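You operate a simulated robot arm through the tools that you are given. There is no shell and no other tool. Be economical: measure what you need, move in short steps, check, and stop when the job is done.

The job below is to be done with a simulated robot arm. You get a single attempt, and the scene is never put back.

TASK
Switch off the compressor on the clipboard, set its start pressure and differential as listed, switch it back on.

The check looks at the end state, three seconds after you hand in, the way a careful person would. Anything else that was tipped, shoved, dropped, spilled or broken makes it a failure.

THE ROBOT
A 7-joint arm with a two-finger parallel gripper on a trunk, on a base that drives. Base frame: it is fixed to the floor where the robot stands at the start and does not move with it; the origin is under the middle of the robot, x ahead of it, y to its left, z up. Lengths are in mm, angles in degrees, forces in N, time in s.
With the tool pointing down near the work surface it reaches from about 100 to 880 mm from the robot's upright axis, wherever it stands. Its first joint turns from -115.0 to 115.0 degrees. Places, roughly: number five switch [-200, -2500, 900]; number four duct catch [-100, -2200, 1100]; number four duct cover [-100, -2200, 1100]; number four high black knob [-100, -2300, 900]; number four high cover catch [-100, -2300, 800]; number four low black knob [100, -1900, 900]; number four low cover catch [0, -1900, 800]; number four low grey knob [0, -1900, 900]; number four red reset button [-100, -2400, 600]; number four switch [0, -2100, 900]; number four white reset button [-100, -2300, 900]; number one duct catch [600, -100, 1100]; number one duct cover [600, 0, 1100]; number one high black knob [600, -100, 900]; number one high cover catch [600, -100, 800]; number one low black knob [700, 100, 900]. Payload 3.91 kg.
The tool frame sits at the grasp point between the pads (the TCP): z along the fingers, y along the line on which they close. The tips reach 30 mm beyond it. Largest opening 110 mm; finger width 20, thickness 10; the body of the gripper, 48 by 112 mm, starts 55 mm behind the TCP.
Orientation is that of the tool frame in the base frame, as a unit quaternion [w, x, y, z]. With the fingers straight down and closing along the base's y, the tool's x points along the base's -x, its y along +y and its z along -z.

THE INTERFACE
- The arm moves only by the tool step_arm. Its argument "moves" is a list of rows, each an object (a shift or turn left out is 0, a gripper value left out holds the last) with "xyz": the shift along the base's x, y, z in mm, a list of three; "turn": the turn, a rotation vector about the base's x, y, z in degrees, a list of three. In form: [{"xyz": [x, y, z], "turn": [rx, ry, rz]}, ...]. A call has 1 to 20 rows; each row shifts and turns the commanded pose from where the row before left it. "fingers" is the finger opening in mm, from 0 to 110, set as the call begins (left out, the last holds). Each row takes 0.2 s and may step no farther than 50 mm and 8.6 degrees from the row before; otherwise, or with a gripper value out of range, the whole call is refused. A pose out of reach is approached as far as the arm can. The call stops where the force on the tool passes 40 N (or 10 N more than at its start, if that is more) or the arm is blocked; 0.2 s more then pass. The fingers move at their own pace (about 153 mm/s each) and stop on an object; they squeeze with about 21 N. The grip force told is the motor's: it shows also when the fingers shut on nothing. Time passes only in rows, and 0.2 s behind the last, so rows that do not move let the fingers close. It gives the time, the measured TCP pose, the force on the tool (base axes), the opening and the grip force at its end, in the units of the frame above (readings bear some noise), with the torque about the TCP (base axes, N m) and any sound that the robot's microphone picked up.
- Cameras (640 x 400 px; columns grow to the right, rows downward): "scene" is now at [199.7, 134.7, 1461.2]; the picture's right is [-0.77, -0.64, 0.00], its down [-0.26, 0.31, -0.91] and it looks along [0.59, -0.70, -0.40] (base axes); focal length 214 px, centre (320, 200). "wrist" rides on the gripper at [72, 17, -103] in the tool frame; the picture's right is [-0.23, 0.97, 0.00], its down [-0.76, -0.18, -0.62] and it looks along [-0.61, -0.14, 0.78] (tool axes); focal length 222 px, centre (320, 200). There is no depth. A picture from a camera that has moved, and an enlarged one, comes with that camera's place and axes in the base frame and with its lens.
- grab_frame(camera): a new picture of that camera. The clock stands still meanwhile.
- raise_lower(by): slides the trunk up (or, below 0, down) by that many mm; the arm and the scene camera ride with it, the base frame stays. It gives what a move gives, with no picture.
- roll_base(legs): drives the robot by 1 to 6 legs, each [ahead, left, turn to the left] in mm, mm and degrees, along the robot's own axes; the way and the turn of a leg run together, so that a leg with both is an arc; at most 1500 mm and 180 degrees a leg. The arm and the cameras ride along, it lands a little off, and it stops where it bumps. It gives what a move gives.
- head_to(pan, tilt): turns the head with the scene camera to pan (to the left, within 80 degrees either way) and tilt (down, from -29 to 69), counted from straight ahead of the robot. It gives what a move gives.
- enlarge(camera, box): a new picture of the part [left, top, right, bottom] of that camera's present view, enlarged. The clock stands still meanwhile.
- sign_off(): hands the job in; it is judged then, once.

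Work in short steps. Places have to be worked out from the pictures, the camera data and where the tool is seen: move nearer, look again, correct. Check each grasp and each placing, and mend what went wrong. You have 120 turns and 98 pictures in all, those below and enlarged ones among them. Open the gripper and draw the arm clear of the work before you hand the job in, unless the task says otherwise; then end with one line.

The tools are called after ">>>" by a JSON object that holds its "name" and its "arguments". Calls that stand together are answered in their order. step_arm: Moves the arm, as the interface text tells. Its arguments: {"type":"object","properties":{"moves":{"type":"array"},"fingers":{"type":"number"}},"required":["moves"]} The other tools are called the same way: raise_lower (by) slides the trunk up or down; roll_base (legs) drives the base; head_to (pan, tilt) turns the head that bears the scene camera; grab_frame (camera) takes a picture; enlarge (camera, box) takes an enlarged picture of a part of a camera's view; sign_off () hands the job in.

At the start:

```text
clock: 0.0
position: [507.0, -431.9, 1526.1]
ee_rot: [0.0, 0.0, 1.0, 0.0]
wrist_force: [-0.2, -0.1, 0.1]
moment: [0.02, 0.02, 0.02]
width: 109.9
grip_force: 0.0
trunk travel left (down, up): [-780.0, 210.0]
robot x, y, heading: [0.4, 0.5, -0.2]
head pan, tilt: [-50.1, 23.8]
```

scene: 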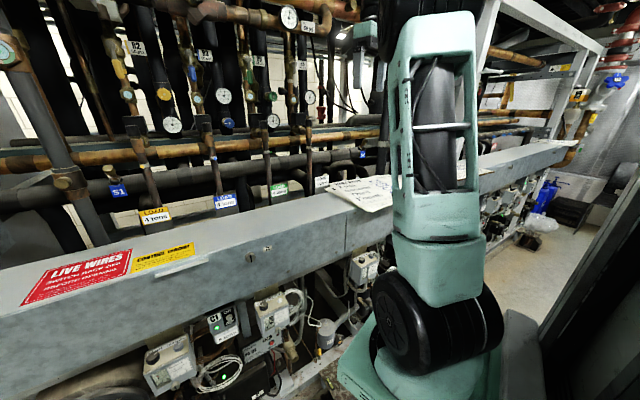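
wrist: 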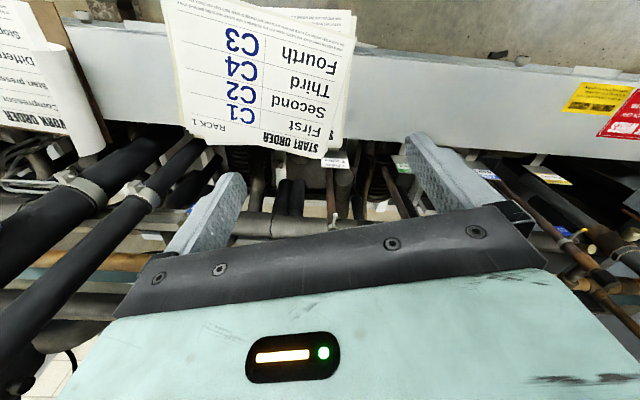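

The wrist view shows a start-order sheet and, at the left, a work-order clipboard that is partly cut off. I'll enlarge both to read them.

>>> {"name": "enlarge", "arguments": {"camera": "wrist", "box": [0, 0, 130, 160]}}

>>> {"name": "enlarge", "arguments": {"camera": "scene", "box": [120, 240, 400, 400]}}

```text
2.50 times, centred on (65, 80) of wrist
camera zoom: at [436.0, -415.2, 1628.1], right [0.23, 0.97, 0.0], down [0.76, -0.18, 0.62], along [0.61, -0.14, -0.78], focal length 555 px, centre (958, 500)
```

zoom: 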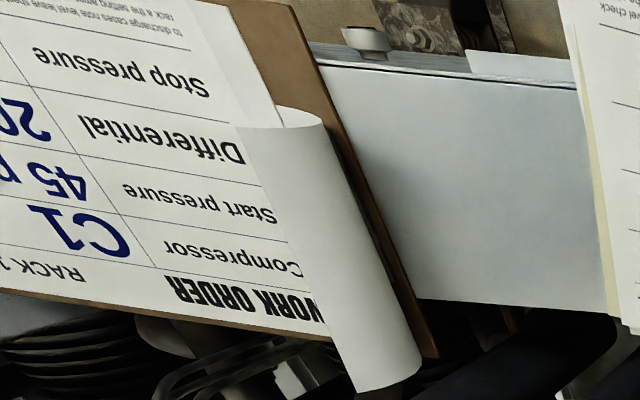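

```text
2.29 times, centred on (260, 320) of scene
camera zoom: at [199.7, 134.7, 1461.2], right [-0.77, -0.64, 0.0], down [-0.26, 0.31, -0.91], along [0.59, -0.7, -0.4], focal length 490 px, centre (457, -74)
```

zoom: 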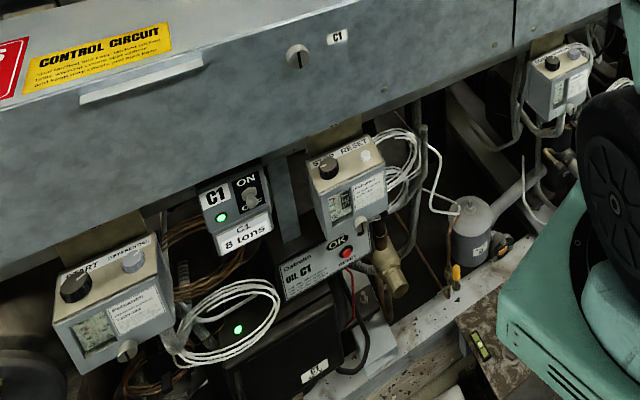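

The clipboard reads Compressor C1, start about 45, differential 20-something. I'll shift the arm toward -y to see the whole sheet, and turn the head for a wider view.

>>> {"name": "step_arm", "arguments": {"moves": [{"xyz": [0, -40, 0]}, {"xyz": [0, -40, 0]}, {"xyz": [0, -40, 0]}, {"xyz": [0, -40, 0]}]}}

>>> {"name": "grab_frame", "arguments": {"camera": "wrist"}}

```text
clock: 1.0
position: [484.1, -553.3, 1492.0]
ee_rot: [0.0, 0.0, 1.0, 0.001]
wrist_force: [1.6, 0.0, -0.6]
moment: [-0.01, 0.05, 0.01]
width: 110.1
grip_force: 0.1
out of reach, approached as far as the arm can: row 2, 3, 4
trunk travel left (down, up): [-780.0, 210.0]
robot x, y, heading: [1.5, -1.5, 0.0]
head pan, tilt: [-50.1, 23.8]
```

```text
93 pictures are left
camera wrist: at [413.8, -536.5, 1595.4], right [0.23, 0.97, 0.0], down [0.76, -0.18, 0.62], along [0.61, -0.14, -0.78], focal length 222 px, centre (320, 200)
```

wrist: 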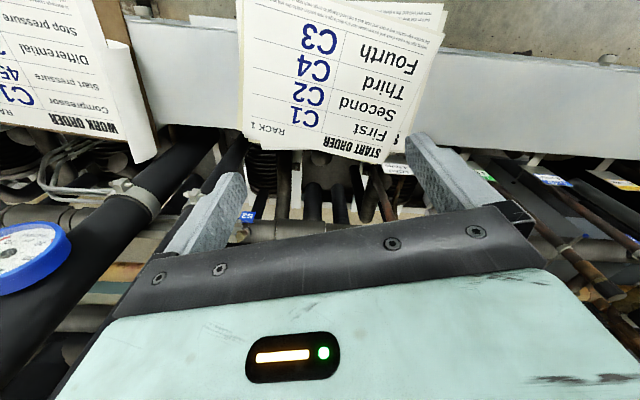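

More of the sheet is in view, but the arm is at its reach limit. I'll draw in a bit and turn the tool about z so the camera looks right.

>>> {"name": "step_arm", "arguments": {"moves": [{"xyz": [-20, 20, 10], "turn": [0, 0, -8]}, {"xyz": [-20, 20, 10], "turn": [0, 0, -8]}, {"xyz": [-20, 10, 10], "turn": [0, 0, -8]}, {"turn": [0, 0, -8]}]}}

>>> {"name": "grab_frame", "arguments": {"camera": "wrist"}}

```text
clock: 2.0
position: [422.9, -500.3, 1523.6]
ee_rot: [0.0, 0.276, 0.961, 0.0]
wrist_force: [-0.2, 0.3, 0.5]
moment: [-0.03, 0.01, 0.02]
width: 109.9
grip_force: 0.2
trunk travel left (down, up): [-780.0, 210.0]
robot x, y, heading: [-1.9, 1.8, 0.1]
head pan, tilt: [-50.1, 23.8]
```

```text
92 pictures are left
camera wrist: at [371.7, -448.3, 1625.8], right [0.71, 0.7, 0.0], down [0.55, -0.56, 0.62], along [0.44, -0.44, -0.78], focal length 222 px, centre (320, 200)
```

wrist: 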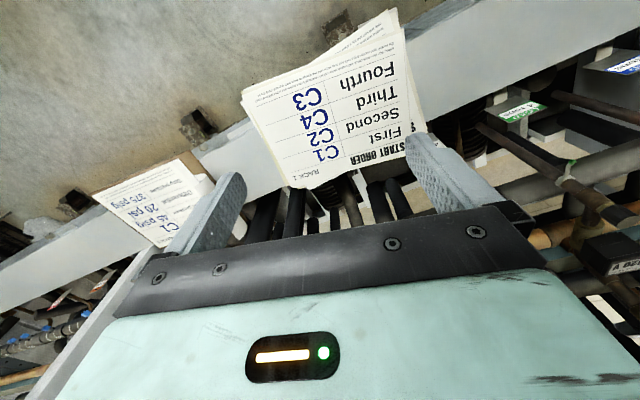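

Now the whole work order is visible; I'll enlarge it.

>>> {"name": "enlarge", "arguments": {"camera": "wrist", "box": [80, 140, 220, 250]}}

>>> {"name": "enlarge", "arguments": {"camera": "wrist", "box": [230, 0, 430, 190]}}

>>> {"name": "head_to", "arguments": {"pan": 0, "tilt": 30}}

>>> {"name": "grab_frame", "arguments": {"camera": "scene"}}

```text
3.64 times, centred on (150, 195) of wrist
camera zoom: at [371.7, -448.3, 1625.8], right [0.71, 0.7, 0.0], down [0.55, -0.56, 0.62], along [0.44, -0.44, -0.78], focal length 808 px, centre (938, 218)
```

zoom: 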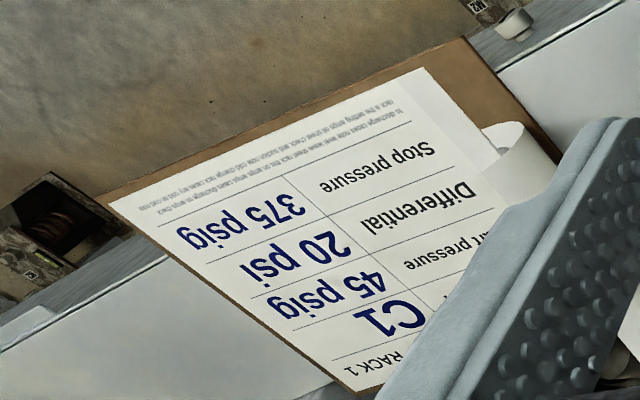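

```text
2.11 times, centred on (330, 95) of wrist
camera zoom: at [371.7, -448.3, 1625.8], right [0.71, 0.7, 0.0], down [0.55, -0.56, 0.62], along [0.44, -0.44, -0.78], focal length 468 px, centre (299, 421)
```

zoom: 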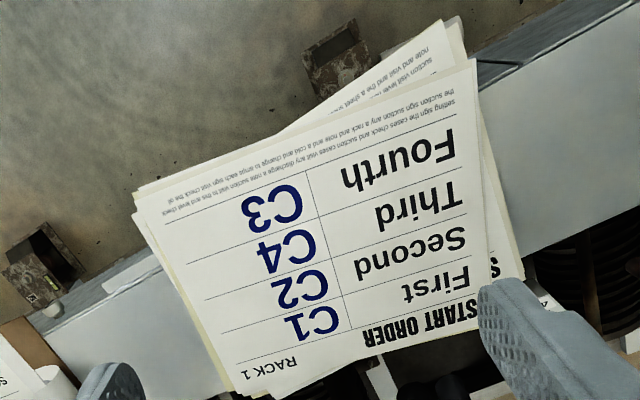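

```text
clock: 3.2
position: [422.6, -500.9, 1523.6]
ee_rot: [0.0, 0.275, 0.961, 0.0]
wrist_force: [-0.4, 0.2, 1.3]
moment: [0.01, -0.01, -0.02]
width: 109.8
grip_force: 0.1
trunk travel left (down, up): [-780.0, 210.0]
robot x, y, heading: [-0.9, 0.6, 0.0]
head pan, tilt: [0.0, 30.0]
```

```text
89 pictures are left
camera scene: at [230.8, 205.5, 1451.4], right [0.0, -1.0, 0.0], down [-0.5, 0.0, -0.87], along [0.87, 0.0, -0.5], focal length 214 px, centre (320, 200)
```

scene: 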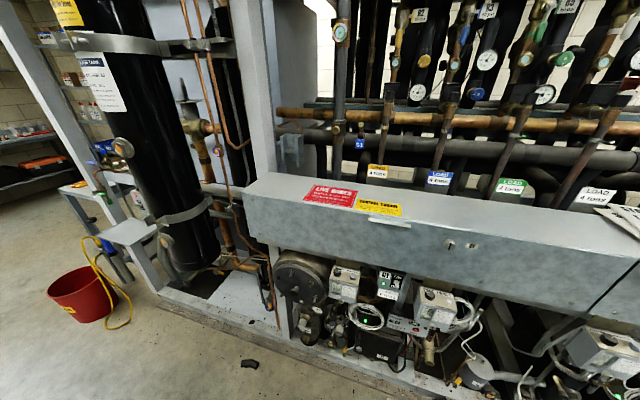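

The work order: C1, start 45 psig, differential 20 psi (stop pressure isn't part of the task). Now I'll look closely at the C1 controls.

>>> {"name": "enlarge", "arguments": {"camera": "scene", "box": [270, 250, 490, 388]}}

>>> {"name": "enlarge", "arguments": {"camera": "scene", "box": [290, 180, 490, 260]}}

```text
2.90 times, centred on (380, 319) of scene
camera zoom: at [230.8, 205.5, 1451.4], right [0.0, -1.0, 0.0], down [-0.5, 0.0, -0.87], along [0.87, 0.0, -0.5], focal length 622 px, centre (146, -145)
```

zoom: 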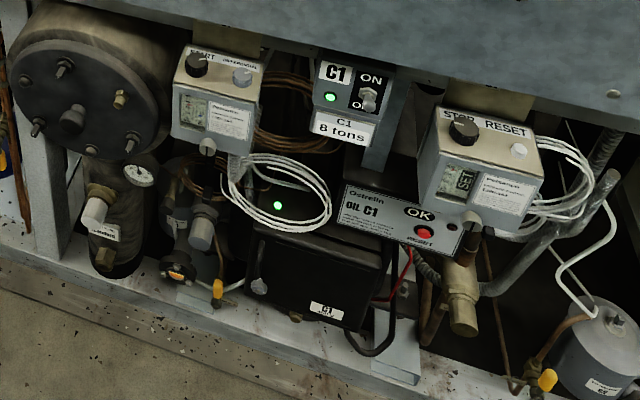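

```text
3.20 times, centred on (390, 220) of scene
camera zoom: at [230.8, 205.5, 1451.4], right [0.0, -1.0, 0.0], down [-0.5, 0.0, -0.87], along [0.87, 0.0, -0.5], focal length 686 px, centre (96, 136)
```

zoom: 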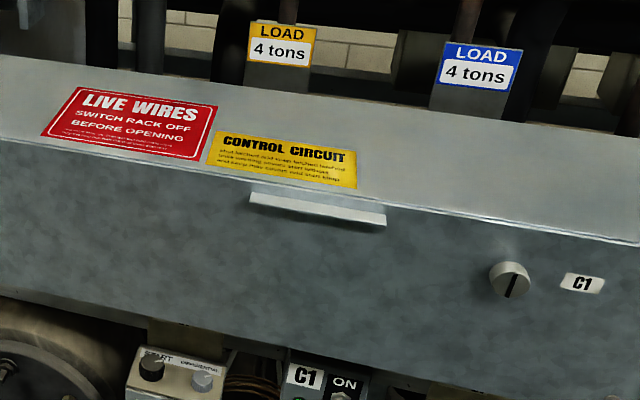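

The controls sit beneath the duct at z≈900. I'll lower the trunk so the head camera sees them more squarely; the arm is clear in front of the duct.

>>> {"name": "raise_lower", "arguments": {"by": -350}}

>>> {"name": "head_to", "arguments": {"pan": -8, "tilt": 18}}

>>> {"name": "grab_frame", "arguments": {"camera": "scene"}}

```text
clock: 5.8
position: [422.5, -500.3, 1225.9]
ee_rot: [0.007, 0.276, 0.961, -0.004]
wrist_force: [0.7, -3.1, 16.6]
moment: [0.74, -0.51, -0.17]
width: 108.8
grip_force: 0.1
trunk travel left (down, up): [-478.0, 512.0]
robot x, y, heading: [1.3, -0.8, 0.2]
head pan, tilt: [0.0, 30.0]
stopped: the force on the tool passed its limit (the readings are from after the stop); the commanded pose is now the measured one
```

```text
clock: 6.6
position: [423.0, -498.9, 1225.7]
ee_rot: [0.006, 0.275, 0.961, -0.003]
wrist_force: [0.1, -1.2, 23.0]
moment: [1.07, -0.71, -0.02]
width: 109.1
grip_force: 0.0
trunk travel left (down, up): [-478.0, 512.0]
robot x, y, heading: [-2.2, 1.5, -0.2]
head pan, tilt: [-8.0, 18.0]
```

```text
86 pictures are left
camera scene: at [232.3, 192.9, 1168.1], right [-0.14, -0.99, 0.0], down [-0.31, 0.04, -0.95], along [0.94, -0.13, -0.31], focal length 214 px, centre (320, 200)
```

scene: 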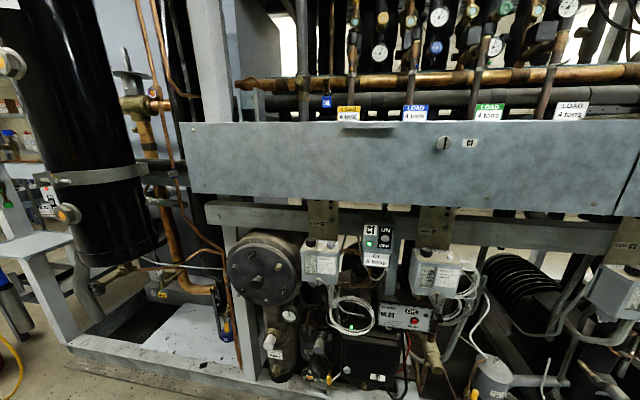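

The tool tip touched the top of the duct (on the papers): the rack is yawed, so the duct is nearer the robot there. I'll raise straight off it.

>>> {"name": "step_arm", "arguments": {"moves": [{"xyz": [0, 0, 20]}, {"xyz": [0, 0, 40]}, {"xyz": [0, 0, 40]}]}}

>>> {"name": "grab_frame", "arguments": {"camera": "wrist"}}

>>> {"name": "enlarge", "arguments": {"camera": "scene", "box": [280, 190, 490, 320]}}

```text
clock: 7.4
position: [423.3, -500.7, 1235.1]
ee_rot: [0.005, 0.275, 0.962, -0.003]
wrist_force: [0.0, 0.2, 0.0]
moment: [-0.02, -0.02, -0.03]
width: 109.7
grip_force: 0.0
out of reach, approached as far as the arm can: row 1, 2, 3
trunk travel left (down, up): [-478.0, 512.0]
robot x, y, heading: [-0.7, 2.4, 0.1]
head pan, tilt: [-8.0, 18.0]
```

```text
85 pictures are left
camera wrist: at [371.1, -447.0, 1336.1], right [0.71, 0.71, 0.0], down [0.55, -0.55, 0.63], along [0.45, -0.45, -0.77], focal length 222 px, centre (320, 200)
```

wrist: 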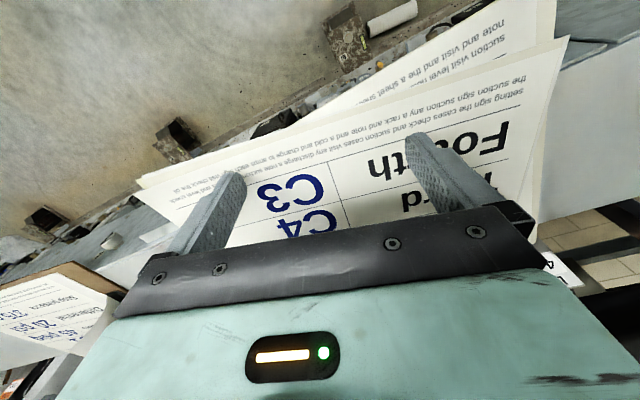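

```text
3.05 times, centred on (385, 255) of scene
camera zoom: at [232.8, 192.5, 1168.0], right [-0.14, -0.99, 0.0], down [-0.31, 0.04, -0.95], along [0.94, -0.13, -0.31], focal length 654 px, centre (122, 32)
```

zoom: 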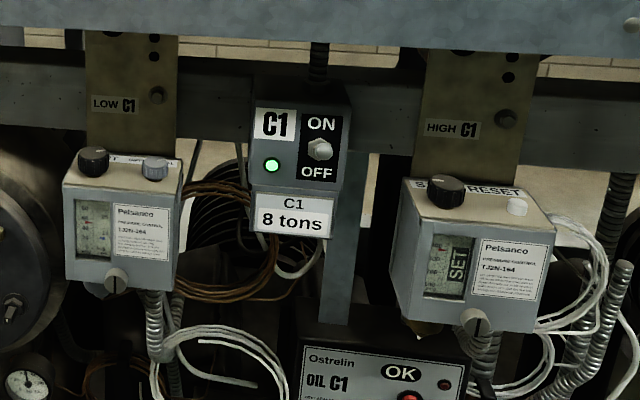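

Papers look undisturbed. I'll raise the trunk, then bring the arm toward the robot, clear of the duct front.

>>> {"name": "raise_lower", "arguments": {"by": 140}}

>>> {"name": "step_arm", "arguments": {"moves": [{"xyz": [-35, 35, 0]}, {"xyz": [-35, 35, 0]}, {"xyz": [-35, 20, 0]}, {"xyz": [-35, 0, 0]}, {"xyz": [-35, 0, 0]}]}}

>>> {"name": "grab_frame", "arguments": {"camera": "wrist"}}

```text
clock: 9.0
position: [422.6, -500.7, 1374.8]
ee_rot: [0.006, 0.275, 0.961, -0.004]
wrist_force: [0.2, 0.0, 0.1]
moment: [0.0, 0.0, 0.02]
width: 110.0
grip_force: 0.0
trunk travel left (down, up): [-618.0, 372.0]
robot x, y, heading: [1.7, -2.6, 0.1]
head pan, tilt: [-8.0, 18.0]
```

```text
clock: 10.2
position: [248.1, -410.9, 1374.3]
ee_rot: [0.005, 0.275, 0.961, -0.003]
wrist_force: [0.1, -0.7, 0.5]
moment: [-0.03, 0.01, 0.0]
width: 110.0
grip_force: 0.2
trunk travel left (down, up): [-618.0, 372.0]
robot x, y, heading: [-3.4, 2.8, -0.0]
head pan, tilt: [-8.0, 18.0]
```

```text
83 pictures are left
camera wrist: at [195.9, -357.7, 1475.9], right [0.71, 0.71, 0.0], down [0.55, -0.55, 0.63], along [0.45, -0.45, -0.77], focal length 222 px, centre (320, 200)
```

wrist: 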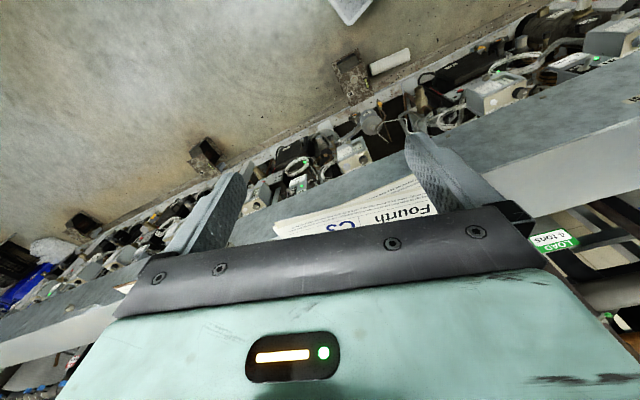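

Knob positions by triangulation: low black ≈ (729,149,891), grey ≈ (717,97,885). The rack is yawed about -18.6°, so I'll slide left and turn to face it squarely.

>>> {"name": "roll_base", "arguments": {"legs": [[0, 262, 0], [0, 0, -18.6]]}}

>>> {"name": "head_to", "arguments": {"pan": -15, "tilt": 25}}

>>> {"name": "grab_frame", "arguments": {"camera": "scene"}}

```text
clock: 13.1
position: [104.1, -213.9, 1375.6]
ee_rot: [0.005, 0.427, 0.904, -0.003]
wrist_force: [0.4, -0.3, 0.8]
moment: [0.04, -0.02, 0.02]
width: 110.0
grip_force: 0.1
trunk travel left (down, up): [-618.0, 372.0]
robot x, y, heading: [-1.4, 258.6, -18.6]
head pan, tilt: [-8.0, 18.0]
```

```text
clock: 13.8
position: [103.7, -214.3, 1375.0]
ee_rot: [0.006, 0.427, 0.904, -0.005]
wrist_force: [0.7, 0.0, 0.3]
moment: [0.0, -0.01, -0.04]
width: 109.9
grip_force: 0.0
trunk travel left (down, up): [-618.0, 372.0]
robot x, y, heading: [2.9, 258.0, -18.7]
head pan, tilt: [-15.0, 25.0]
```

```text
82 pictures are left
camera scene: at [275.1, 354.1, 1296.7], right [-0.55, -0.83, 0.0], down [-0.35, 0.23, -0.91], along [0.75, -0.5, -0.42], focal length 214 px, centre (320, 200)
```

scene: 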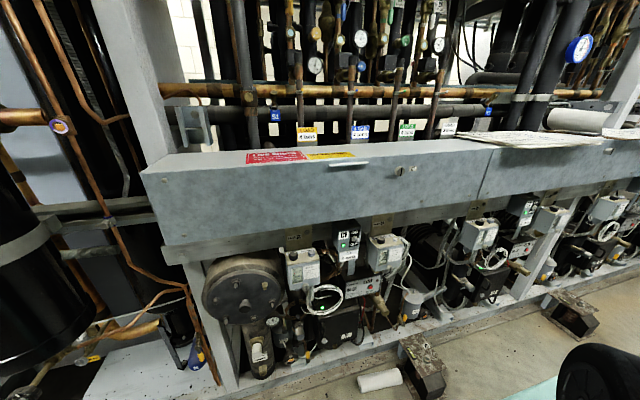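

Now facing the rack. I'll lower the trunk to get a level view of the C1 controls.

>>> {"name": "raise_lower", "arguments": {"by": -300}}

>>> {"name": "head_to", "arguments": {"pan": -6, "tilt": 12}}

>>> {"name": "grab_frame", "arguments": {"camera": "scene"}}

```text
clock: 16.8
position: [104.4, -212.9, 1075.0]
ee_rot: [0.004, 0.427, 0.904, -0.004]
wrist_force: [-0.9, -0.6, -0.1]
moment: [0.03, 0.03, 0.03]
width: 110.1
grip_force: 0.0
trunk travel left (down, up): [-318.0, 672.0]
robot x, y, heading: [2.4, 254.4, -18.7]
head pan, tilt: [-15.0, 25.0]
```

```text
clock: 17.5
position: [103.2, -214.3, 1074.7]
ee_rot: [0.005, 0.427, 0.904, -0.003]
wrist_force: [0.9, 0.1, 0.2]
moment: [0.02, 0.0, -0.02]
width: 109.8
grip_force: 0.0
trunk travel left (down, up): [-318.0, 672.0]
robot x, y, heading: [-3.5, 255.9, -18.5]
head pan, tilt: [-6.0, 12.0]
```

```text
81 pictures are left
camera scene: at [283.1, 366.2, 1017.8], right [-0.42, -0.91, 0.0], down [-0.19, 0.09, -0.98], along [0.89, -0.41, -0.21], focal length 214 px, centre (320, 200)
```

scene: 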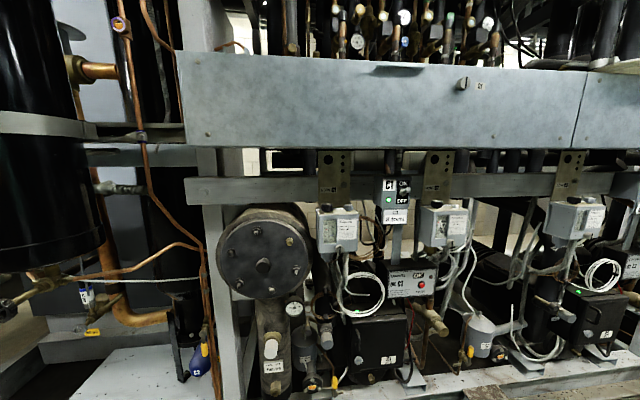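

Much closer to level. I'll enlarge the low control and the switch to read scales.

>>> {"name": "enlarge", "arguments": {"camera": "scene", "box": [308, 196, 372, 256]}}

>>> {"name": "enlarge", "arguments": {"camera": "scene", "box": [360, 165, 480, 255]}}

```text
6.67 times, centred on (340, 226) of scene
camera zoom: at [283.1, 366.2, 1017.8], right [-0.42, -0.91, 0.0], down [-0.19, 0.09, -0.98], along [0.89, -0.41, -0.21], focal length 1430 px, centre (187, 27)
```

zoom: 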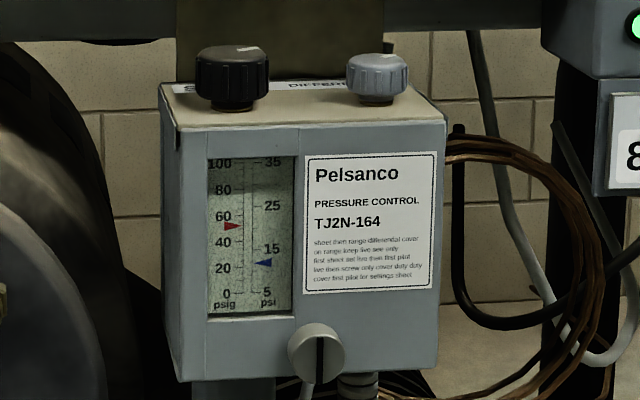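

```text
4.44 times, centred on (420, 210) of scene
camera zoom: at [283.1, 366.2, 1017.8], right [-0.42, -0.91, 0.0], down [-0.19, 0.09, -0.98], along [0.89, -0.41, -0.21], focal length 953 px, centre (-124, 156)
```

zoom: 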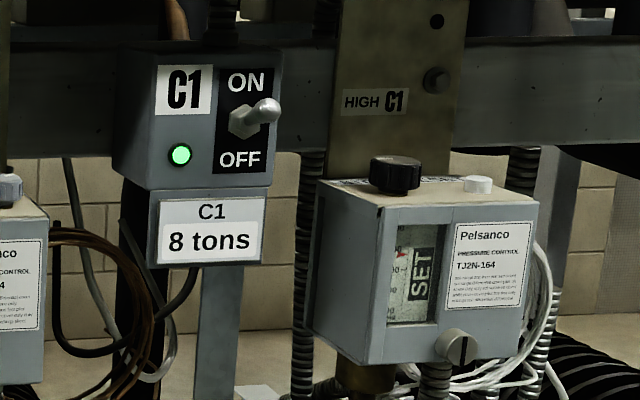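

Clear reading: start marker is about 52 (needs 45), differential about 13 (needs 20). I plan a 30° down-pitched forward tool pose, with the wrist camera facing the panel. First I'll yaw, and bring the arm to the centre.

>>> {"name": "step_arm", "arguments": {"fingers": 0, "moves": [{"xyz": [20, 30, 0], "turn": [0, 0, 8]}, {"xyz": [20, 30, 0], "turn": [0, 0, 8]}, {"xyz": [30, 30, 0], "turn": [0, 0, 8]}, {"xyz": [30, 30, 0], "turn": [0, 0, 8]}, {"xyz": [35, 20, 0]}]}}

>>> {"name": "step_arm", "arguments": {"moves": [{"xyz": [20, 18, 0], "turn": [-2.4, -7.1, 0]}, {"xyz": [20, 18, 0], "turn": [-2.4, -7.1, 0]}, {"xyz": [20, 18, 0], "turn": [-2.4, -7.1, 0]}, {"xyz": [20, 18, 0], "turn": [-2.4, -7.1, 0]}, {"xyz": [25, 18, 0], "turn": [-2.4, -7.1, 0]}, {"xyz": [25, 18, 0], "turn": [-2.4, -7.1, 0]}, {"xyz": [25, 10, 0], "turn": [-2.4, -7.1, 0]}, {"xyz": [25, 10, 0], "turn": [-2.4, -7.1, 0]}]}}

>>> {"name": "grab_frame", "arguments": {"camera": "wrist"}}

>>> {"name": "grab_frame", "arguments": {"camera": "scene"}}

```text
clock: 18.7
position: [233.0, -150.0, 1053.6]
ee_rot: [0.006, 0.162, 0.987, -0.002]
wrist_force: [-0.1, 0.6, 0.4]
moment: [0.02, 0.01, 0.02]
width: 0.0
grip_force: 21.1
out of reach, approached as far as the arm can: row 3, 4, 5
trunk travel left (down, up): [-318.0, 672.0]
robot x, y, heading: [0.1, 257.9, -18.5]
head pan, tilt: [-6.0, 12.0]
```

```text
clock: 20.5
position: [438.4, -213.9, 923.4]
ee_rot: [0.499, 0.14, 0.851, -0.084]
wrist_force: [-1.2, 0.5, 1.2]
moment: [-0.02, -0.01, -0.01]
width: 0.0
grip_force: 20.7
out of reach, approached as far as the arm can: row 1, 2, 3, 4, 5, 6
trunk travel left (down, up): [-318.0, 672.0]
robot x, y, heading: [-2.2, 260.0, -18.8]
head pan, tilt: [-6.0, 12.0]
```

```text
78 pictures are left
camera wrist: at [325.5, -156.4, 909.4], right [0.42, 0.89, 0.2], down [-0.22, -0.11, 0.97], along [0.88, -0.45, 0.15], focal length 222 px, centre (320, 200)
```

wrist: 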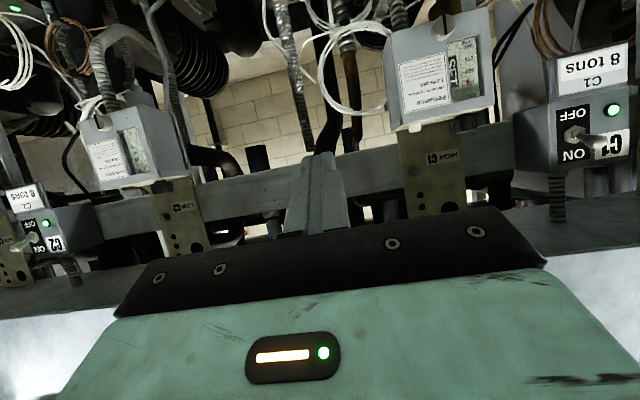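

```text
77 pictures are left
camera scene: at [283.1, 366.2, 1017.9], right [-0.42, -0.91, 0.0], down [-0.19, 0.09, -0.98], along [0.89, -0.41, -0.21], focal length 214 px, centre (320, 200)
```

scene: 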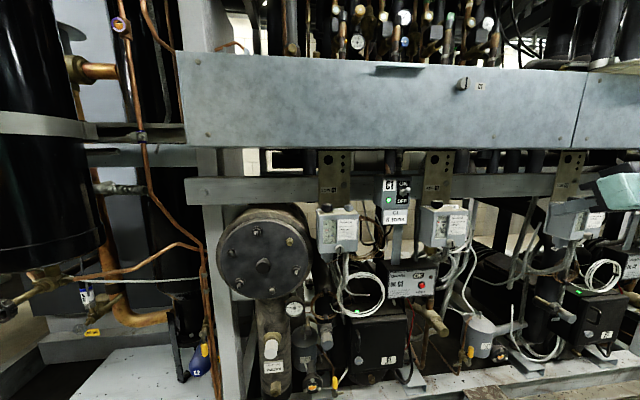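

Pose is right (pitch 30°, facing the rack; the wrist picture is upside down). I put the toggle tip at about (628,-6,941); I'll move to a standoff in front and above it.

>>> {"name": "step_arm", "arguments": {"moves": [{"xyz": [0, 40, 12]}, {"xyz": [16, 40, 12]}, {"xyz": [16, 40, 12]}, {"xyz": [20, 40, 12]}, {"xyz": [20, 40, 12]}, {"xyz": [26, 39, 11]}]}}

>>> {"name": "grab_frame", "arguments": {"camera": "wrist"}}

>>> {"name": "grab_frame", "arguments": {"camera": "scene"}}

```text
clock: 21.9
position: [534.3, -113.9, 863.2]
ee_rot: [0.497, 0.141, 0.852, -0.085]
wrist_force: [-0.4, 0.3, -0.2]
moment: [-0.01, 0.04, -0.04]
width: 0.0
grip_force: 20.6
out of reach, approached as far as the arm can: row 1, 2, 3, 4, 5, 6
trunk travel left (down, up): [-318.0, 672.0]
robot x, y, heading: [3.0, 257.3, -18.7]
head pan, tilt: [-6.0, 12.0]
```

```text
76 pictures are left
camera wrist: at [422.0, -57.3, 850.0], right [0.42, 0.89, 0.19], down [-0.22, -0.11, 0.97], along [0.88, -0.45, 0.15], focal length 222 px, centre (320, 200)
```

wrist: 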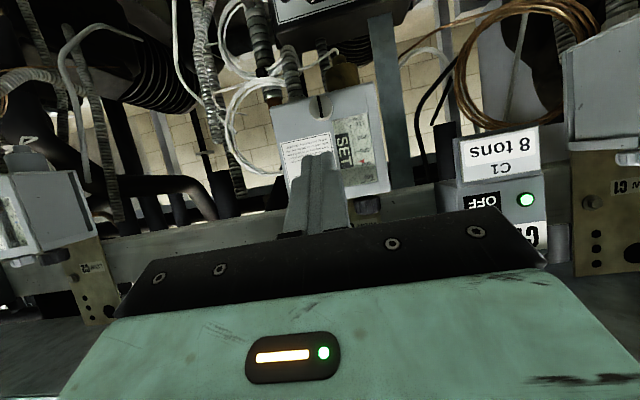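

```text
75 pictures are left
camera scene: at [283.2, 366.1, 1017.8], right [-0.42, -0.91, 0.0], down [-0.19, 0.09, -0.98], along [0.89, -0.41, -0.21], focal length 214 px, centre (320, 200)
```

scene: 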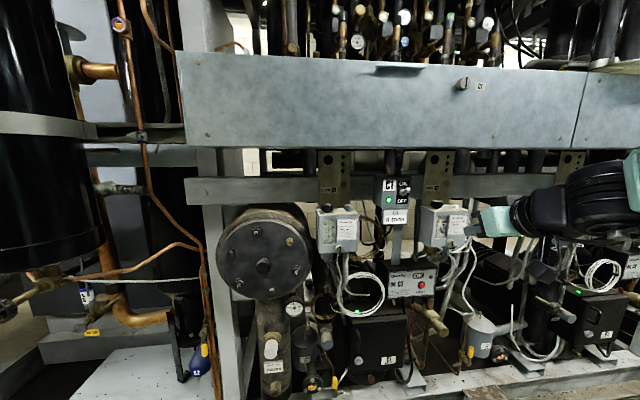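

The arm lagged and ended low — some joint limit in this posture. I'll test with a few small steps to learn what it can do.

>>> {"name": "step_arm", "arguments": {"moves": [{"xyz": [0, 0, 0]}, {"xyz": [0, 0, 0]}, {"xyz": [0, 0, 0]}]}}

>>> {"name": "step_arm", "arguments": {"moves": [{"xyz": [0, 0, 30]}, {"xyz": [0, 0, 30]}]}}

```text
clock: 22.7
position: [534.7, -113.4, 865.5]
ee_rot: [0.499, 0.14, 0.851, -0.083]
wrist_force: [0.4, 0.0, -0.8]
moment: [0.02, 0.02, -0.04]
width: 0.0
grip_force: 21.6
trunk travel left (down, up): [-318.0, 672.0]
robot x, y, heading: [-0.8, 254.8, -18.5]
head pan, tilt: [-6.0, 12.0]
```

```text
clock: 23.3
position: [542.7, -117.8, 907.3]
ee_rot: [0.498, 0.14, 0.852, -0.084]
wrist_force: [-1.0, 0.5, -0.1]
moment: [-0.01, 0.04, 0.02]
width: 0.0
grip_force: 20.6
out of reach, approached as far as the arm can: row 1, 2
trunk travel left (down, up): [-318.0, 672.0]
robot x, y, heading: [-2.8, 252.3, -18.8]
head pan, tilt: [-6.0, 12.0]
```

Upward commands push the tool outward, so the arm is too folded; the robot needs to stand farther back. I'll look to the rear sides before reversing.

>>> {"name": "head_to", "arguments": {"pan": -80, "tilt": 30}}

>>> {"name": "grab_frame", "arguments": {"camera": "scene"}}

>>> {"name": "head_to", "arguments": {"pan": 80, "tilt": 30}}

>>> {"name": "grab_frame", "arguments": {"camera": "scene"}}

```text
clock: 24.8
position: [543.0, -118.4, 909.0]
ee_rot: [0.498, 0.14, 0.852, -0.083]
wrist_force: [0.2, -0.8, 0.4]
moment: [0.0, -0.02, 0.0]
width: 0.0
grip_force: 21.6
trunk travel left (down, up): [-318.0, 672.0]
robot x, y, heading: [0.3, 254.2, -19.0]
head pan, tilt: [-80.0, 30.0]
```

```text
74 pictures are left
camera scene: at [184.8, 315.7, 988.7], right [-0.99, 0.15, 0.0], down [0.07, 0.49, -0.87], along [-0.13, -0.86, -0.5], focal length 214 px, centre (320, 200)
```

scene: 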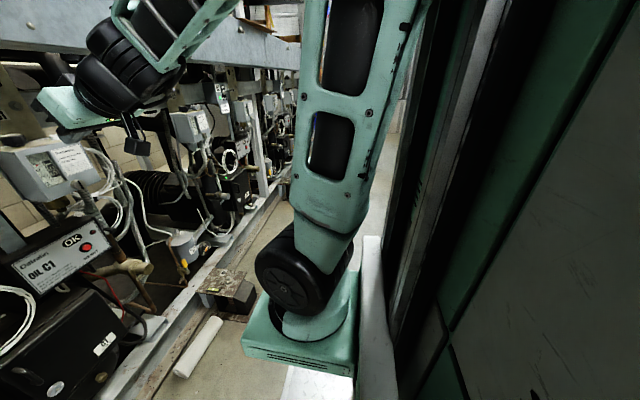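

```text
clock: 27.3
position: [543.0, -118.5, 907.7]
ee_rot: [0.498, 0.141, 0.851, -0.084]
wrist_force: [0.1, 0.4, -0.1]
moment: [-0.04, 0.0, 0.0]
width: 0.0
grip_force: 21.4
trunk travel left (down, up): [-318.0, 672.0]
robot x, y, heading: [1.7, 259.1, -18.7]
head pan, tilt: [80.0, 30.0]
```

```text
73 pictures are left
camera scene: at [241.8, 484.5, 988.7], right [0.88, -0.48, 0.0], down [-0.24, -0.44, -0.87], along [0.42, 0.76, -0.5], focal length 214 px, centre (320, 200)
```

scene: 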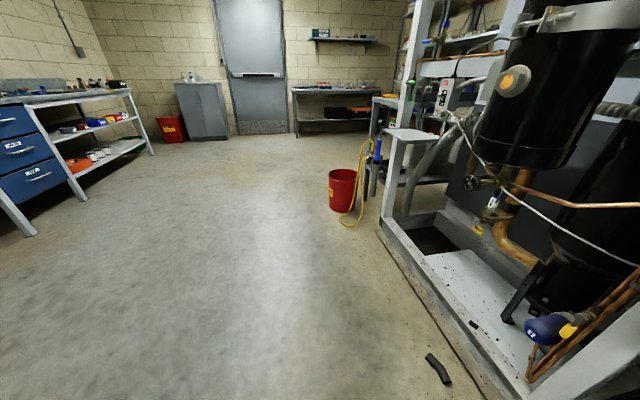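

The aisle behind and left is roomy. I'll reverse 200 mm, then look forward again.

>>> {"name": "roll_base", "arguments": {"legs": [[-200, 0, 0]]}}

>>> {"name": "head_to", "arguments": {"pan": -6, "tilt": 12}}

>>> {"name": "step_arm", "arguments": {"moves": [{"xyz": [20, 35, 20]}, {"xyz": [20, 35, 20]}, {"xyz": [20, 35, 15]}, {"xyz": [20, 35, 15]}]}}

```text
clock: 28.9
position: [357.8, -52.1, 907.6]
ee_rot: [0.499, 0.14, 0.851, -0.083]
wrist_force: [0.9, 0.4, -0.8]
moment: [-0.02, 0.03, 0.01]
width: 0.0
grip_force: 21.4
trunk travel left (down, up): [-318.0, 672.0]
robot x, y, heading: [-186.2, 324.4, -18.6]
head pan, tilt: [80.0, 30.0]
```

```text
clock: 30.4
position: [357.0, -52.6, 908.0]
ee_rot: [0.498, 0.14, 0.852, -0.083]
wrist_force: [-0.1, 0.0, -0.3]
moment: [0.03, 0.03, 0.02]
width: 0.0
grip_force: 20.7
trunk travel left (down, up): [-318.0, 672.0]
robot x, y, heading: [-188.7, 317.9, -18.4]
head pan, tilt: [-6.0, 12.0]
```

```text
clock: 31.4
position: [440.5, 88.6, 976.8]
ee_rot: [0.499, 0.138, 0.852, -0.082]
wrist_force: [-0.1, -0.3, -0.8]
moment: [0.03, 0.05, 0.04]
width: 0.0
grip_force: 21.5
out of reach, approached as far as the arm can: row 1
trunk travel left (down, up): [-318.0, 672.0]
robot x, y, heading: [-188.0, 315.8, -18.5]
head pan, tilt: [-6.0, 12.0]
```

The arm now follows. On to the standoff (536,25,994) in front of and above the toggle, then look.

>>> {"name": "step_arm", "arguments": {"moves": [{"xyz": [32, -21, 6]}, {"xyz": [32, -21, 6]}, {"xyz": [31, -22, 5]}]}}

>>> {"name": "grab_frame", "arguments": {"camera": "wrist"}}

>>> {"name": "grab_frame", "arguments": {"camera": "scene"}}

```text
clock: 32.2
position: [535.5, 25.2, 994.9]
ee_rot: [0.499, 0.138, 0.851, -0.082]
wrist_force: [-0.5, 0.1, 0.0]
moment: [-0.03, -0.01, -0.03]
width: 0.0
grip_force: 20.6
trunk travel left (down, up): [-318.0, 672.0]
robot x, y, heading: [-186.0, 320.6, -18.5]
head pan, tilt: [-6.0, 12.0]
```

```text
72 pictures are left
camera wrist: at [423.0, 79.9, 980.6], right [0.42, 0.89, 0.2], down [-0.22, -0.11, 0.97], along [0.88, -0.45, 0.15], focal length 222 px, centre (320, 200)
```

wrist: 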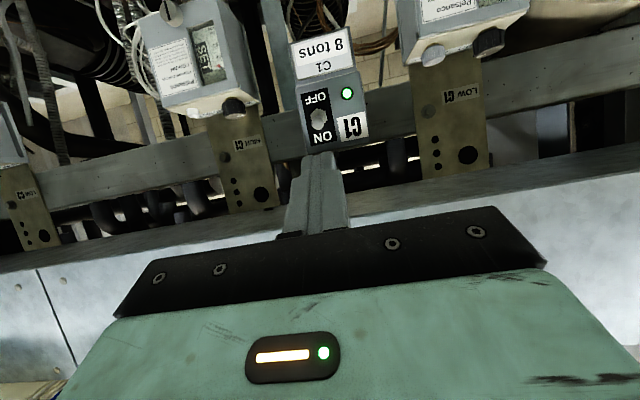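

```text
71 pictures are left
camera scene: at [95.1, 430.6, 1017.8], right [-0.41, -0.91, 0.0], down [-0.19, 0.09, -0.98], along [0.89, -0.4, -0.21], focal length 214 px, centre (320, 200)
```

scene: 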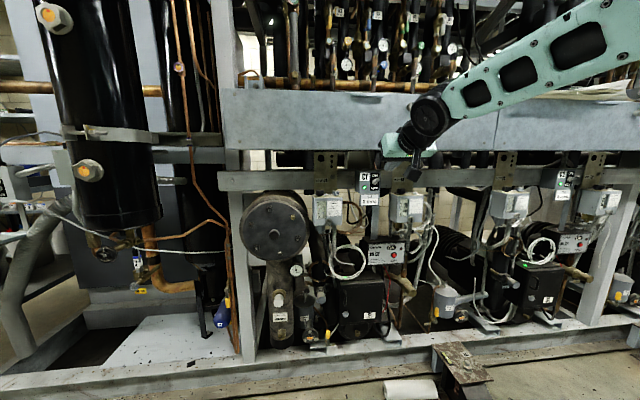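

The toggle lines up with the fingers; panel face at u≈627, lever tip about 29 mm proud; duct bottom about z 1024, so clearance is adequate. I'll advance to just above the lever and look.

>>> {"name": "step_arm", "arguments": {"moves": [{"xyz": [25, -8.5, -3]}, {"xyz": [25, -8.5, -4]}, {"xyz": [26, -8.5, -3]}]}}

>>> {"name": "enlarge", "arguments": {"camera": "wrist", "box": [220, 20, 420, 170]}}

>>> {"name": "enlarge", "arguments": {"camera": "scene", "box": [310, 90, 490, 240]}}

```text
clock: 33.0
position: [613.4, -3.6, 984.2]
ee_rot: [0.498, 0.139, 0.852, -0.083]
wrist_force: [0.2, 0.4, 0.4]
moment: [-0.04, 0.02, 0.01]
width: 0.0
grip_force: 21.2
trunk travel left (down, up): [-318.0, 672.0]
robot x, y, heading: [-189.2, 317.0, -18.5]
head pan, tilt: [-6.0, 12.0]
```

```text
2.67 times, centred on (320, 95) of wrist
camera zoom: at [500.2, 53.5, 970.2], right [0.42, 0.89, 0.2], down [-0.22, -0.11, 0.97], along [0.88, -0.45, 0.15], focal length 592 px, centre (320, 480)
```

zoom: 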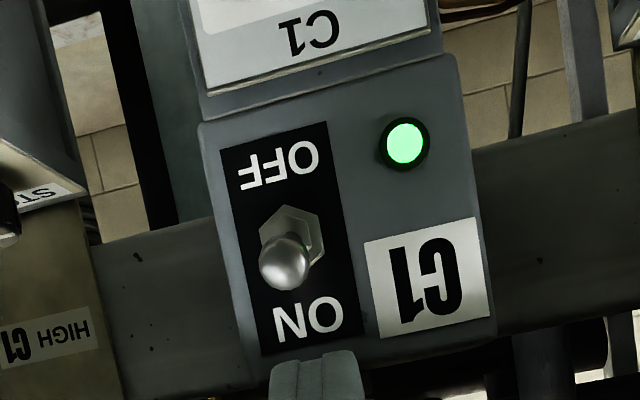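

```text
2.67 times, centred on (400, 165) of scene
camera zoom: at [95.2, 430.4, 1017.9], right [-0.41, -0.91, 0.0], down [-0.19, 0.09, -0.98], along [0.89, -0.4, -0.21], focal length 572 px, centre (107, 293)
```

zoom: 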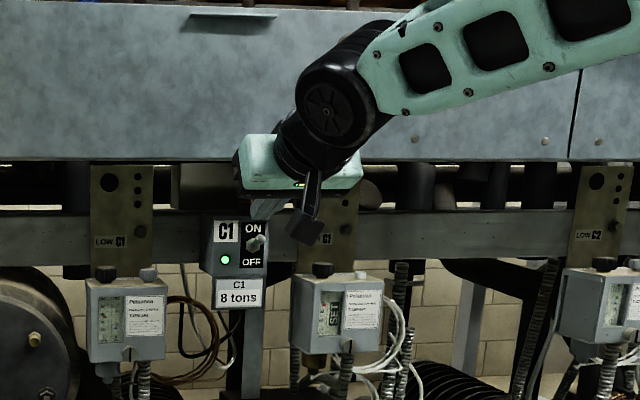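

Aligned laterally (tip v≈192, lever v≈191). I'll push straight down in small steps.

>>> {"name": "step_arm", "arguments": {"moves": [{"xyz": [0, 0, -6]}, {"xyz": [0, 0, -6]}, {"xyz": [0, 0, -6]}, {"xyz": [0, 0, -5]}, {"xyz": [0, 0, -5]}, {"xyz": [0, 0, -4]}, {"xyz": [0, 0, -4]}]}}

>>> {"name": "enlarge", "arguments": {"camera": "wrist", "box": [220, 20, 420, 170]}}

```text
clock: 34.6
position: [612.6, -2.0, 949.3]
ee_rot: [0.499, 0.138, 0.851, -0.083]
wrist_force: [-0.3, 1.4, 4.0]
moment: [-0.02, -0.03, 0.06]
width: 0.0
grip_force: 21.1
trunk travel left (down, up): [-318.0, 672.0]
robot x, y, heading: [-188.3, 320.7, -18.4]
head pan, tilt: [-6.0, 12.0]
```

```text
2.67 times, centred on (320, 95) of wrist
camera zoom: at [500.0, 53.9, 935.3], right [0.41, 0.89, 0.2], down [-0.22, -0.11, 0.97], along [0.88, -0.45, 0.15], focal length 592 px, centre (320, 480)
```

zoom: 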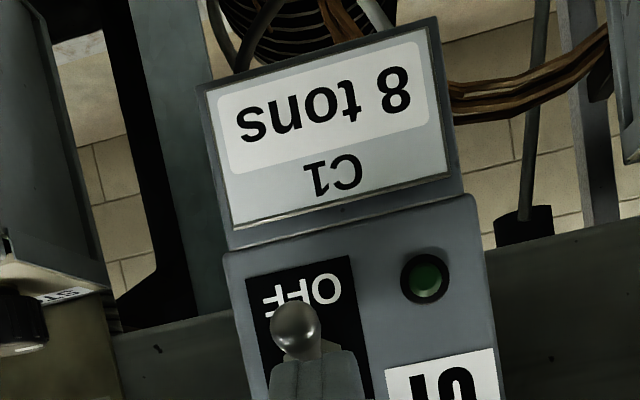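

The LED is dark and the lever points to OFF. I'll back off upward and outward and confirm it stays.

>>> {"name": "step_arm", "arguments": {"moves": [{"xyz": [0, 0, 15]}, {"xyz": [-10, 3, 20]}, {"xyz": [-40, 13, 0]}, {"xyz": [-40, 13, 0]}]}}

>>> {"name": "grab_frame", "arguments": {"camera": "wrist"}}

```text
clock: 35.6
position: [523.0, 27.1, 982.5]
ee_rot: [0.498, 0.14, 0.852, -0.083]
wrist_force: [-0.9, 0.2, 0.0]
moment: [-0.01, 0.0, 0.02]
width: 0.0
grip_force: 20.9
trunk travel left (down, up): [-318.0, 672.0]
robot x, y, heading: [-189.8, 316.9, -18.8]
head pan, tilt: [-6.0, 12.0]
```

```text
67 pictures are left
camera wrist: at [410.9, 81.6, 969.0], right [0.42, 0.89, 0.2], down [-0.22, -0.11, 0.97], along [0.88, -0.45, 0.15], focal length 222 px, centre (320, 200)
```

wrist: 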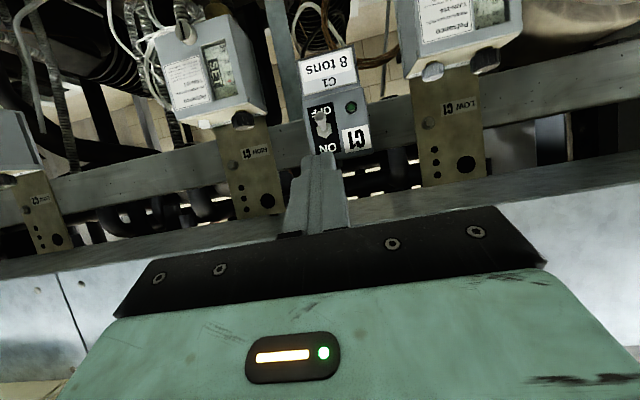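

C1 is off. Refined knobs: black ≈ (720,148,896), grey ≈ (704,98,893). I'll move to a standoff in front of the black knob with fingers opened to 42.

>>> {"name": "step_arm", "arguments": {"fingers": 42, "moves": [{"xyz": [15, 35, -10]}, {"xyz": [20, 35, -10]}, {"xyz": [22, 30, -10]}, {"xyz": [22, 28, -10]}, {"xyz": [24, 25, -10]}]}}

>>> {"name": "grab_frame", "arguments": {"camera": "wrist"}}

>>> {"name": "enlarge", "arguments": {"camera": "scene", "box": [290, 140, 410, 230]}}

```text
clock: 36.9
position: [624.3, 178.7, 932.4]
ee_rot: [0.499, 0.139, 0.851, -0.083]
wrist_force: [0.8, 0.3, 0.6]
moment: [0.04, 0.02, -0.01]
width: 41.8
grip_force: 0.1
trunk travel left (down, up): [-318.0, 672.0]
robot x, y, heading: [-188.2, 319.7, -18.2]
head pan, tilt: [-6.0, 12.0]
```

```text
66 pictures are left
camera wrist: at [511.8, 235.1, 919.6], right [0.42, 0.89, 0.2], down [-0.22, -0.11, 0.97], along [0.88, -0.45, 0.15], focal length 222 px, centre (320, 200)
```

wrist: 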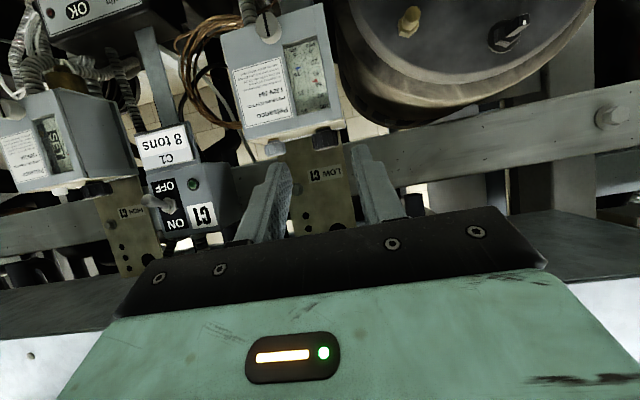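

```text
4.44 times, centred on (350, 185) of scene
camera zoom: at [95.2, 430.2, 1017.9], right [-0.41, -0.91, 0.0], down [-0.19, 0.09, -0.98], along [0.89, -0.4, -0.21], focal length 953 px, centre (187, 267)
```

zoom: 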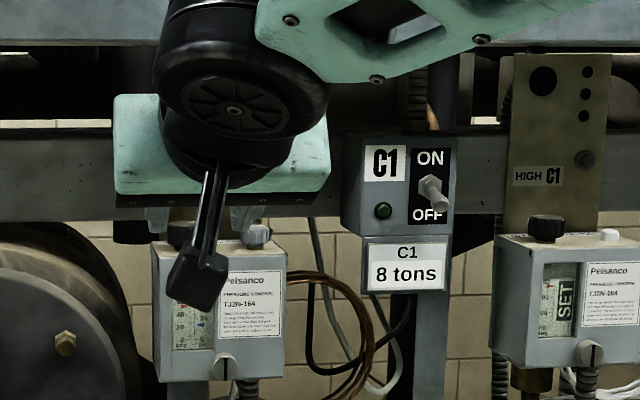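

Wrist view confirms the black knob at ≈(720,147.6,894). I'll advance over it (staying ~20 mm high) and then check.

>>> {"name": "step_arm", "arguments": {"moves": [{"xyz": [26, -8.5, 0]}, {"xyz": [26, -8.5, 0]}, {"xyz": [25.5, -8.5, -2]}]}}

>>> {"name": "enlarge", "arguments": {"camera": "wrist", "box": [200, 20, 440, 200]}}

>>> {"name": "enlarge", "arguments": {"camera": "scene", "box": [290, 140, 410, 230]}}

```text
clock: 37.6
position: [702.2, 153.9, 931.0]
ee_rot: [0.498, 0.14, 0.852, -0.084]
wrist_force: [1.2, 0.2, 0.6]
moment: [-0.05, 0.01, 0.0]
width: 41.9
grip_force: 0.0
trunk travel left (down, up): [-318.0, 672.0]
robot x, y, heading: [-188.1, 318.1, -18.3]
head pan, tilt: [-6.0, 12.0]
```

```text
2.22 times, centred on (320, 110) of wrist
camera zoom: at [589.1, 209.4, 917.5], right [0.42, 0.89, 0.2], down [-0.22, -0.11, 0.97], along [0.88, -0.45, 0.15], focal length 494 px, centre (320, 400)
```

zoom: 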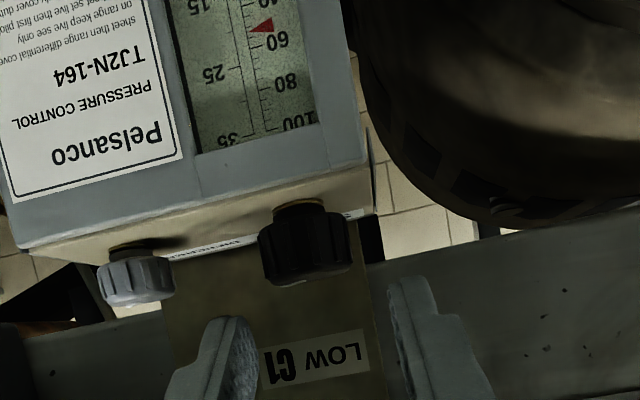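

```text
4.44 times, centred on (350, 185) of scene
camera zoom: at [95.2, 430.4, 1017.9], right [-0.41, -0.91, 0.0], down [-0.19, 0.09, -0.98], along [0.89, -0.4, -0.21], focal length 953 px, centre (187, 267)
```

zoom: 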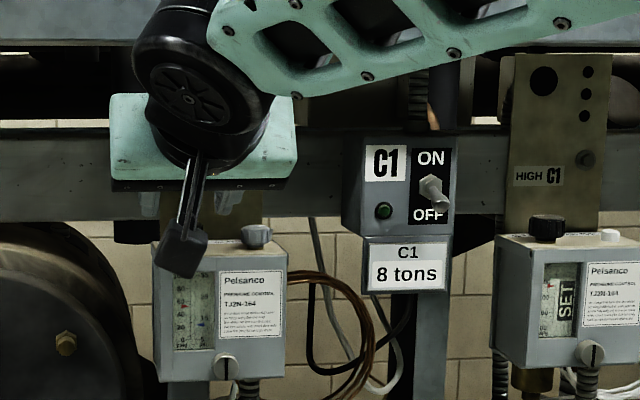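

Lateral alignment within 1 mm; the wrist camera also shows the scale. Lowering 19 mm and closing on the knob.

>>> {"name": "step_arm", "arguments": {"moves": [{"xyz": [0, 0, -7]}, {"xyz": [0, 0, -6]}, {"xyz": [0, 0, -6]}]}}

>>> {"name": "step_arm", "arguments": {"fingers": 0, "moves": [{"xyz": [0, 0, 0]}, {"xyz": [0, 0, 0]}]}}

>>> {"name": "enlarge", "arguments": {"camera": "wrist", "box": [200, 0, 440, 180]}}

```text
clock: 38.5
position: [703.4, 153.3, 911.8]
ee_rot: [0.499, 0.138, 0.852, -0.082]
wrist_force: [-0.3, 0.5, 0.1]
moment: [-0.02, -0.01, 0.03]
width: 42.0
grip_force: 0.1
trunk travel left (down, up): [-318.0, 672.0]
robot x, y, heading: [-189.6, 318.0, -18.4]
head pan, tilt: [-6.0, 12.0]
```

```text
clock: 39.0
position: [703.1, 154.3, 911.1]
ee_rot: [0.499, 0.139, 0.852, -0.083]
wrist_force: [-2.5, -1.9, -1.4]
moment: [-0.14, 0.07, -0.08]
width: 24.2
grip_force: 44.8
trunk travel left (down, up): [-318.0, 672.0]
robot x, y, heading: [-187.8, 321.2, -18.6]
head pan, tilt: [-6.0, 12.0]
```

```text
2.22 times, centred on (320, 90) of wrist
camera zoom: at [590.6, 209.6, 897.9], right [0.42, 0.89, 0.2], down [-0.22, -0.11, 0.97], along [0.88, -0.45, 0.15], focal length 494 px, centre (320, 444)
```

zoom: 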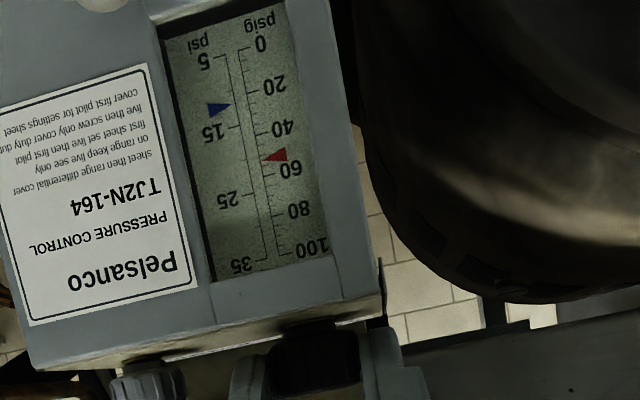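

Gripped at 24.2 mm. Trial turn: +16° (counter-clockwise from above) about the knob axis, then read the scale.

>>> {"name": "step_arm", "arguments": {"moves": [{"xyz": [-0.66, -2.42, 0], "turn": [0, 0, 8]}, {"xyz": [-0.33, -2.5, 0], "turn": [0, 0, 8]}]}}

>>> {"name": "enlarge", "arguments": {"camera": "wrist", "box": [180, 0, 420, 180]}}

```text
clock: 39.6
position: [702.3, 148.9, 912.3]
ee_rot: [0.505, 0.02, 0.863, -0.013]
wrist_force: [-2.2, -3.9, 0.9]
moment: [0.3, 0.93, -0.12]
width: 24.0
grip_force: 45.2
trunk travel left (down, up): [-318.0, 672.0]
robot x, y, heading: [-189.9, 315.2, -18.3]
head pan, tilt: [-6.0, 12.0]
```

```text
2.22 times, centred on (300, 90) of wrist
camera zoom: at [578.6, 171.1, 898.2], right [0.16, 0.97, 0.2], down [-0.18, -0.17, 0.97], along [0.97, -0.19, 0.15], focal length 494 px, centre (364, 444)
```

zoom: 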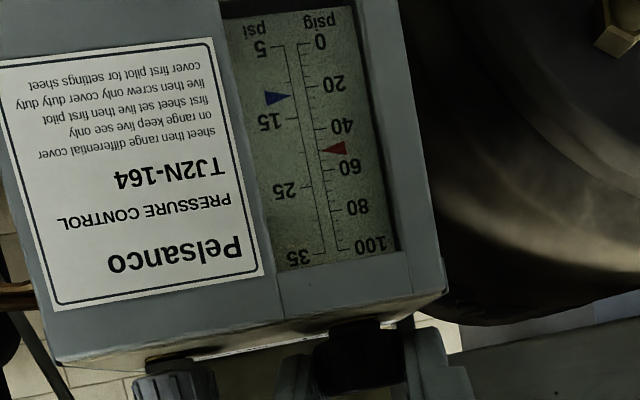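

The change is small; I'll zoom tightly onto the scale.

>>> {"name": "enlarge", "arguments": {"camera": "wrist", "box": [272, 0, 362, 120]}}

```text
3.33 times, centred on (317, 60) of wrist
camera zoom: at [578.6, 171.1, 898.2], right [0.16, 0.97, 0.2], down [-0.18, -0.17, 0.97], along [0.97, -0.19, 0.15], focal length 740 px, centre (330, 667)
```

zoom: 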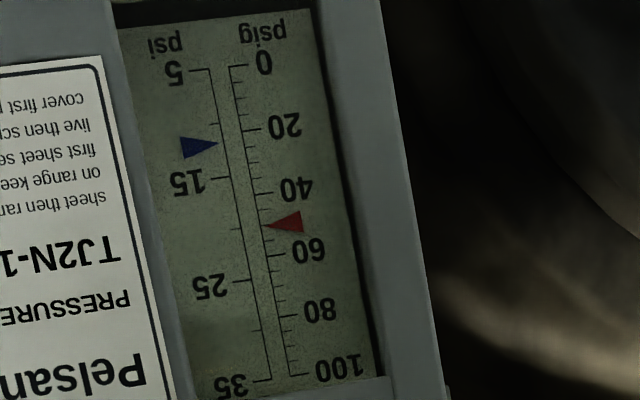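

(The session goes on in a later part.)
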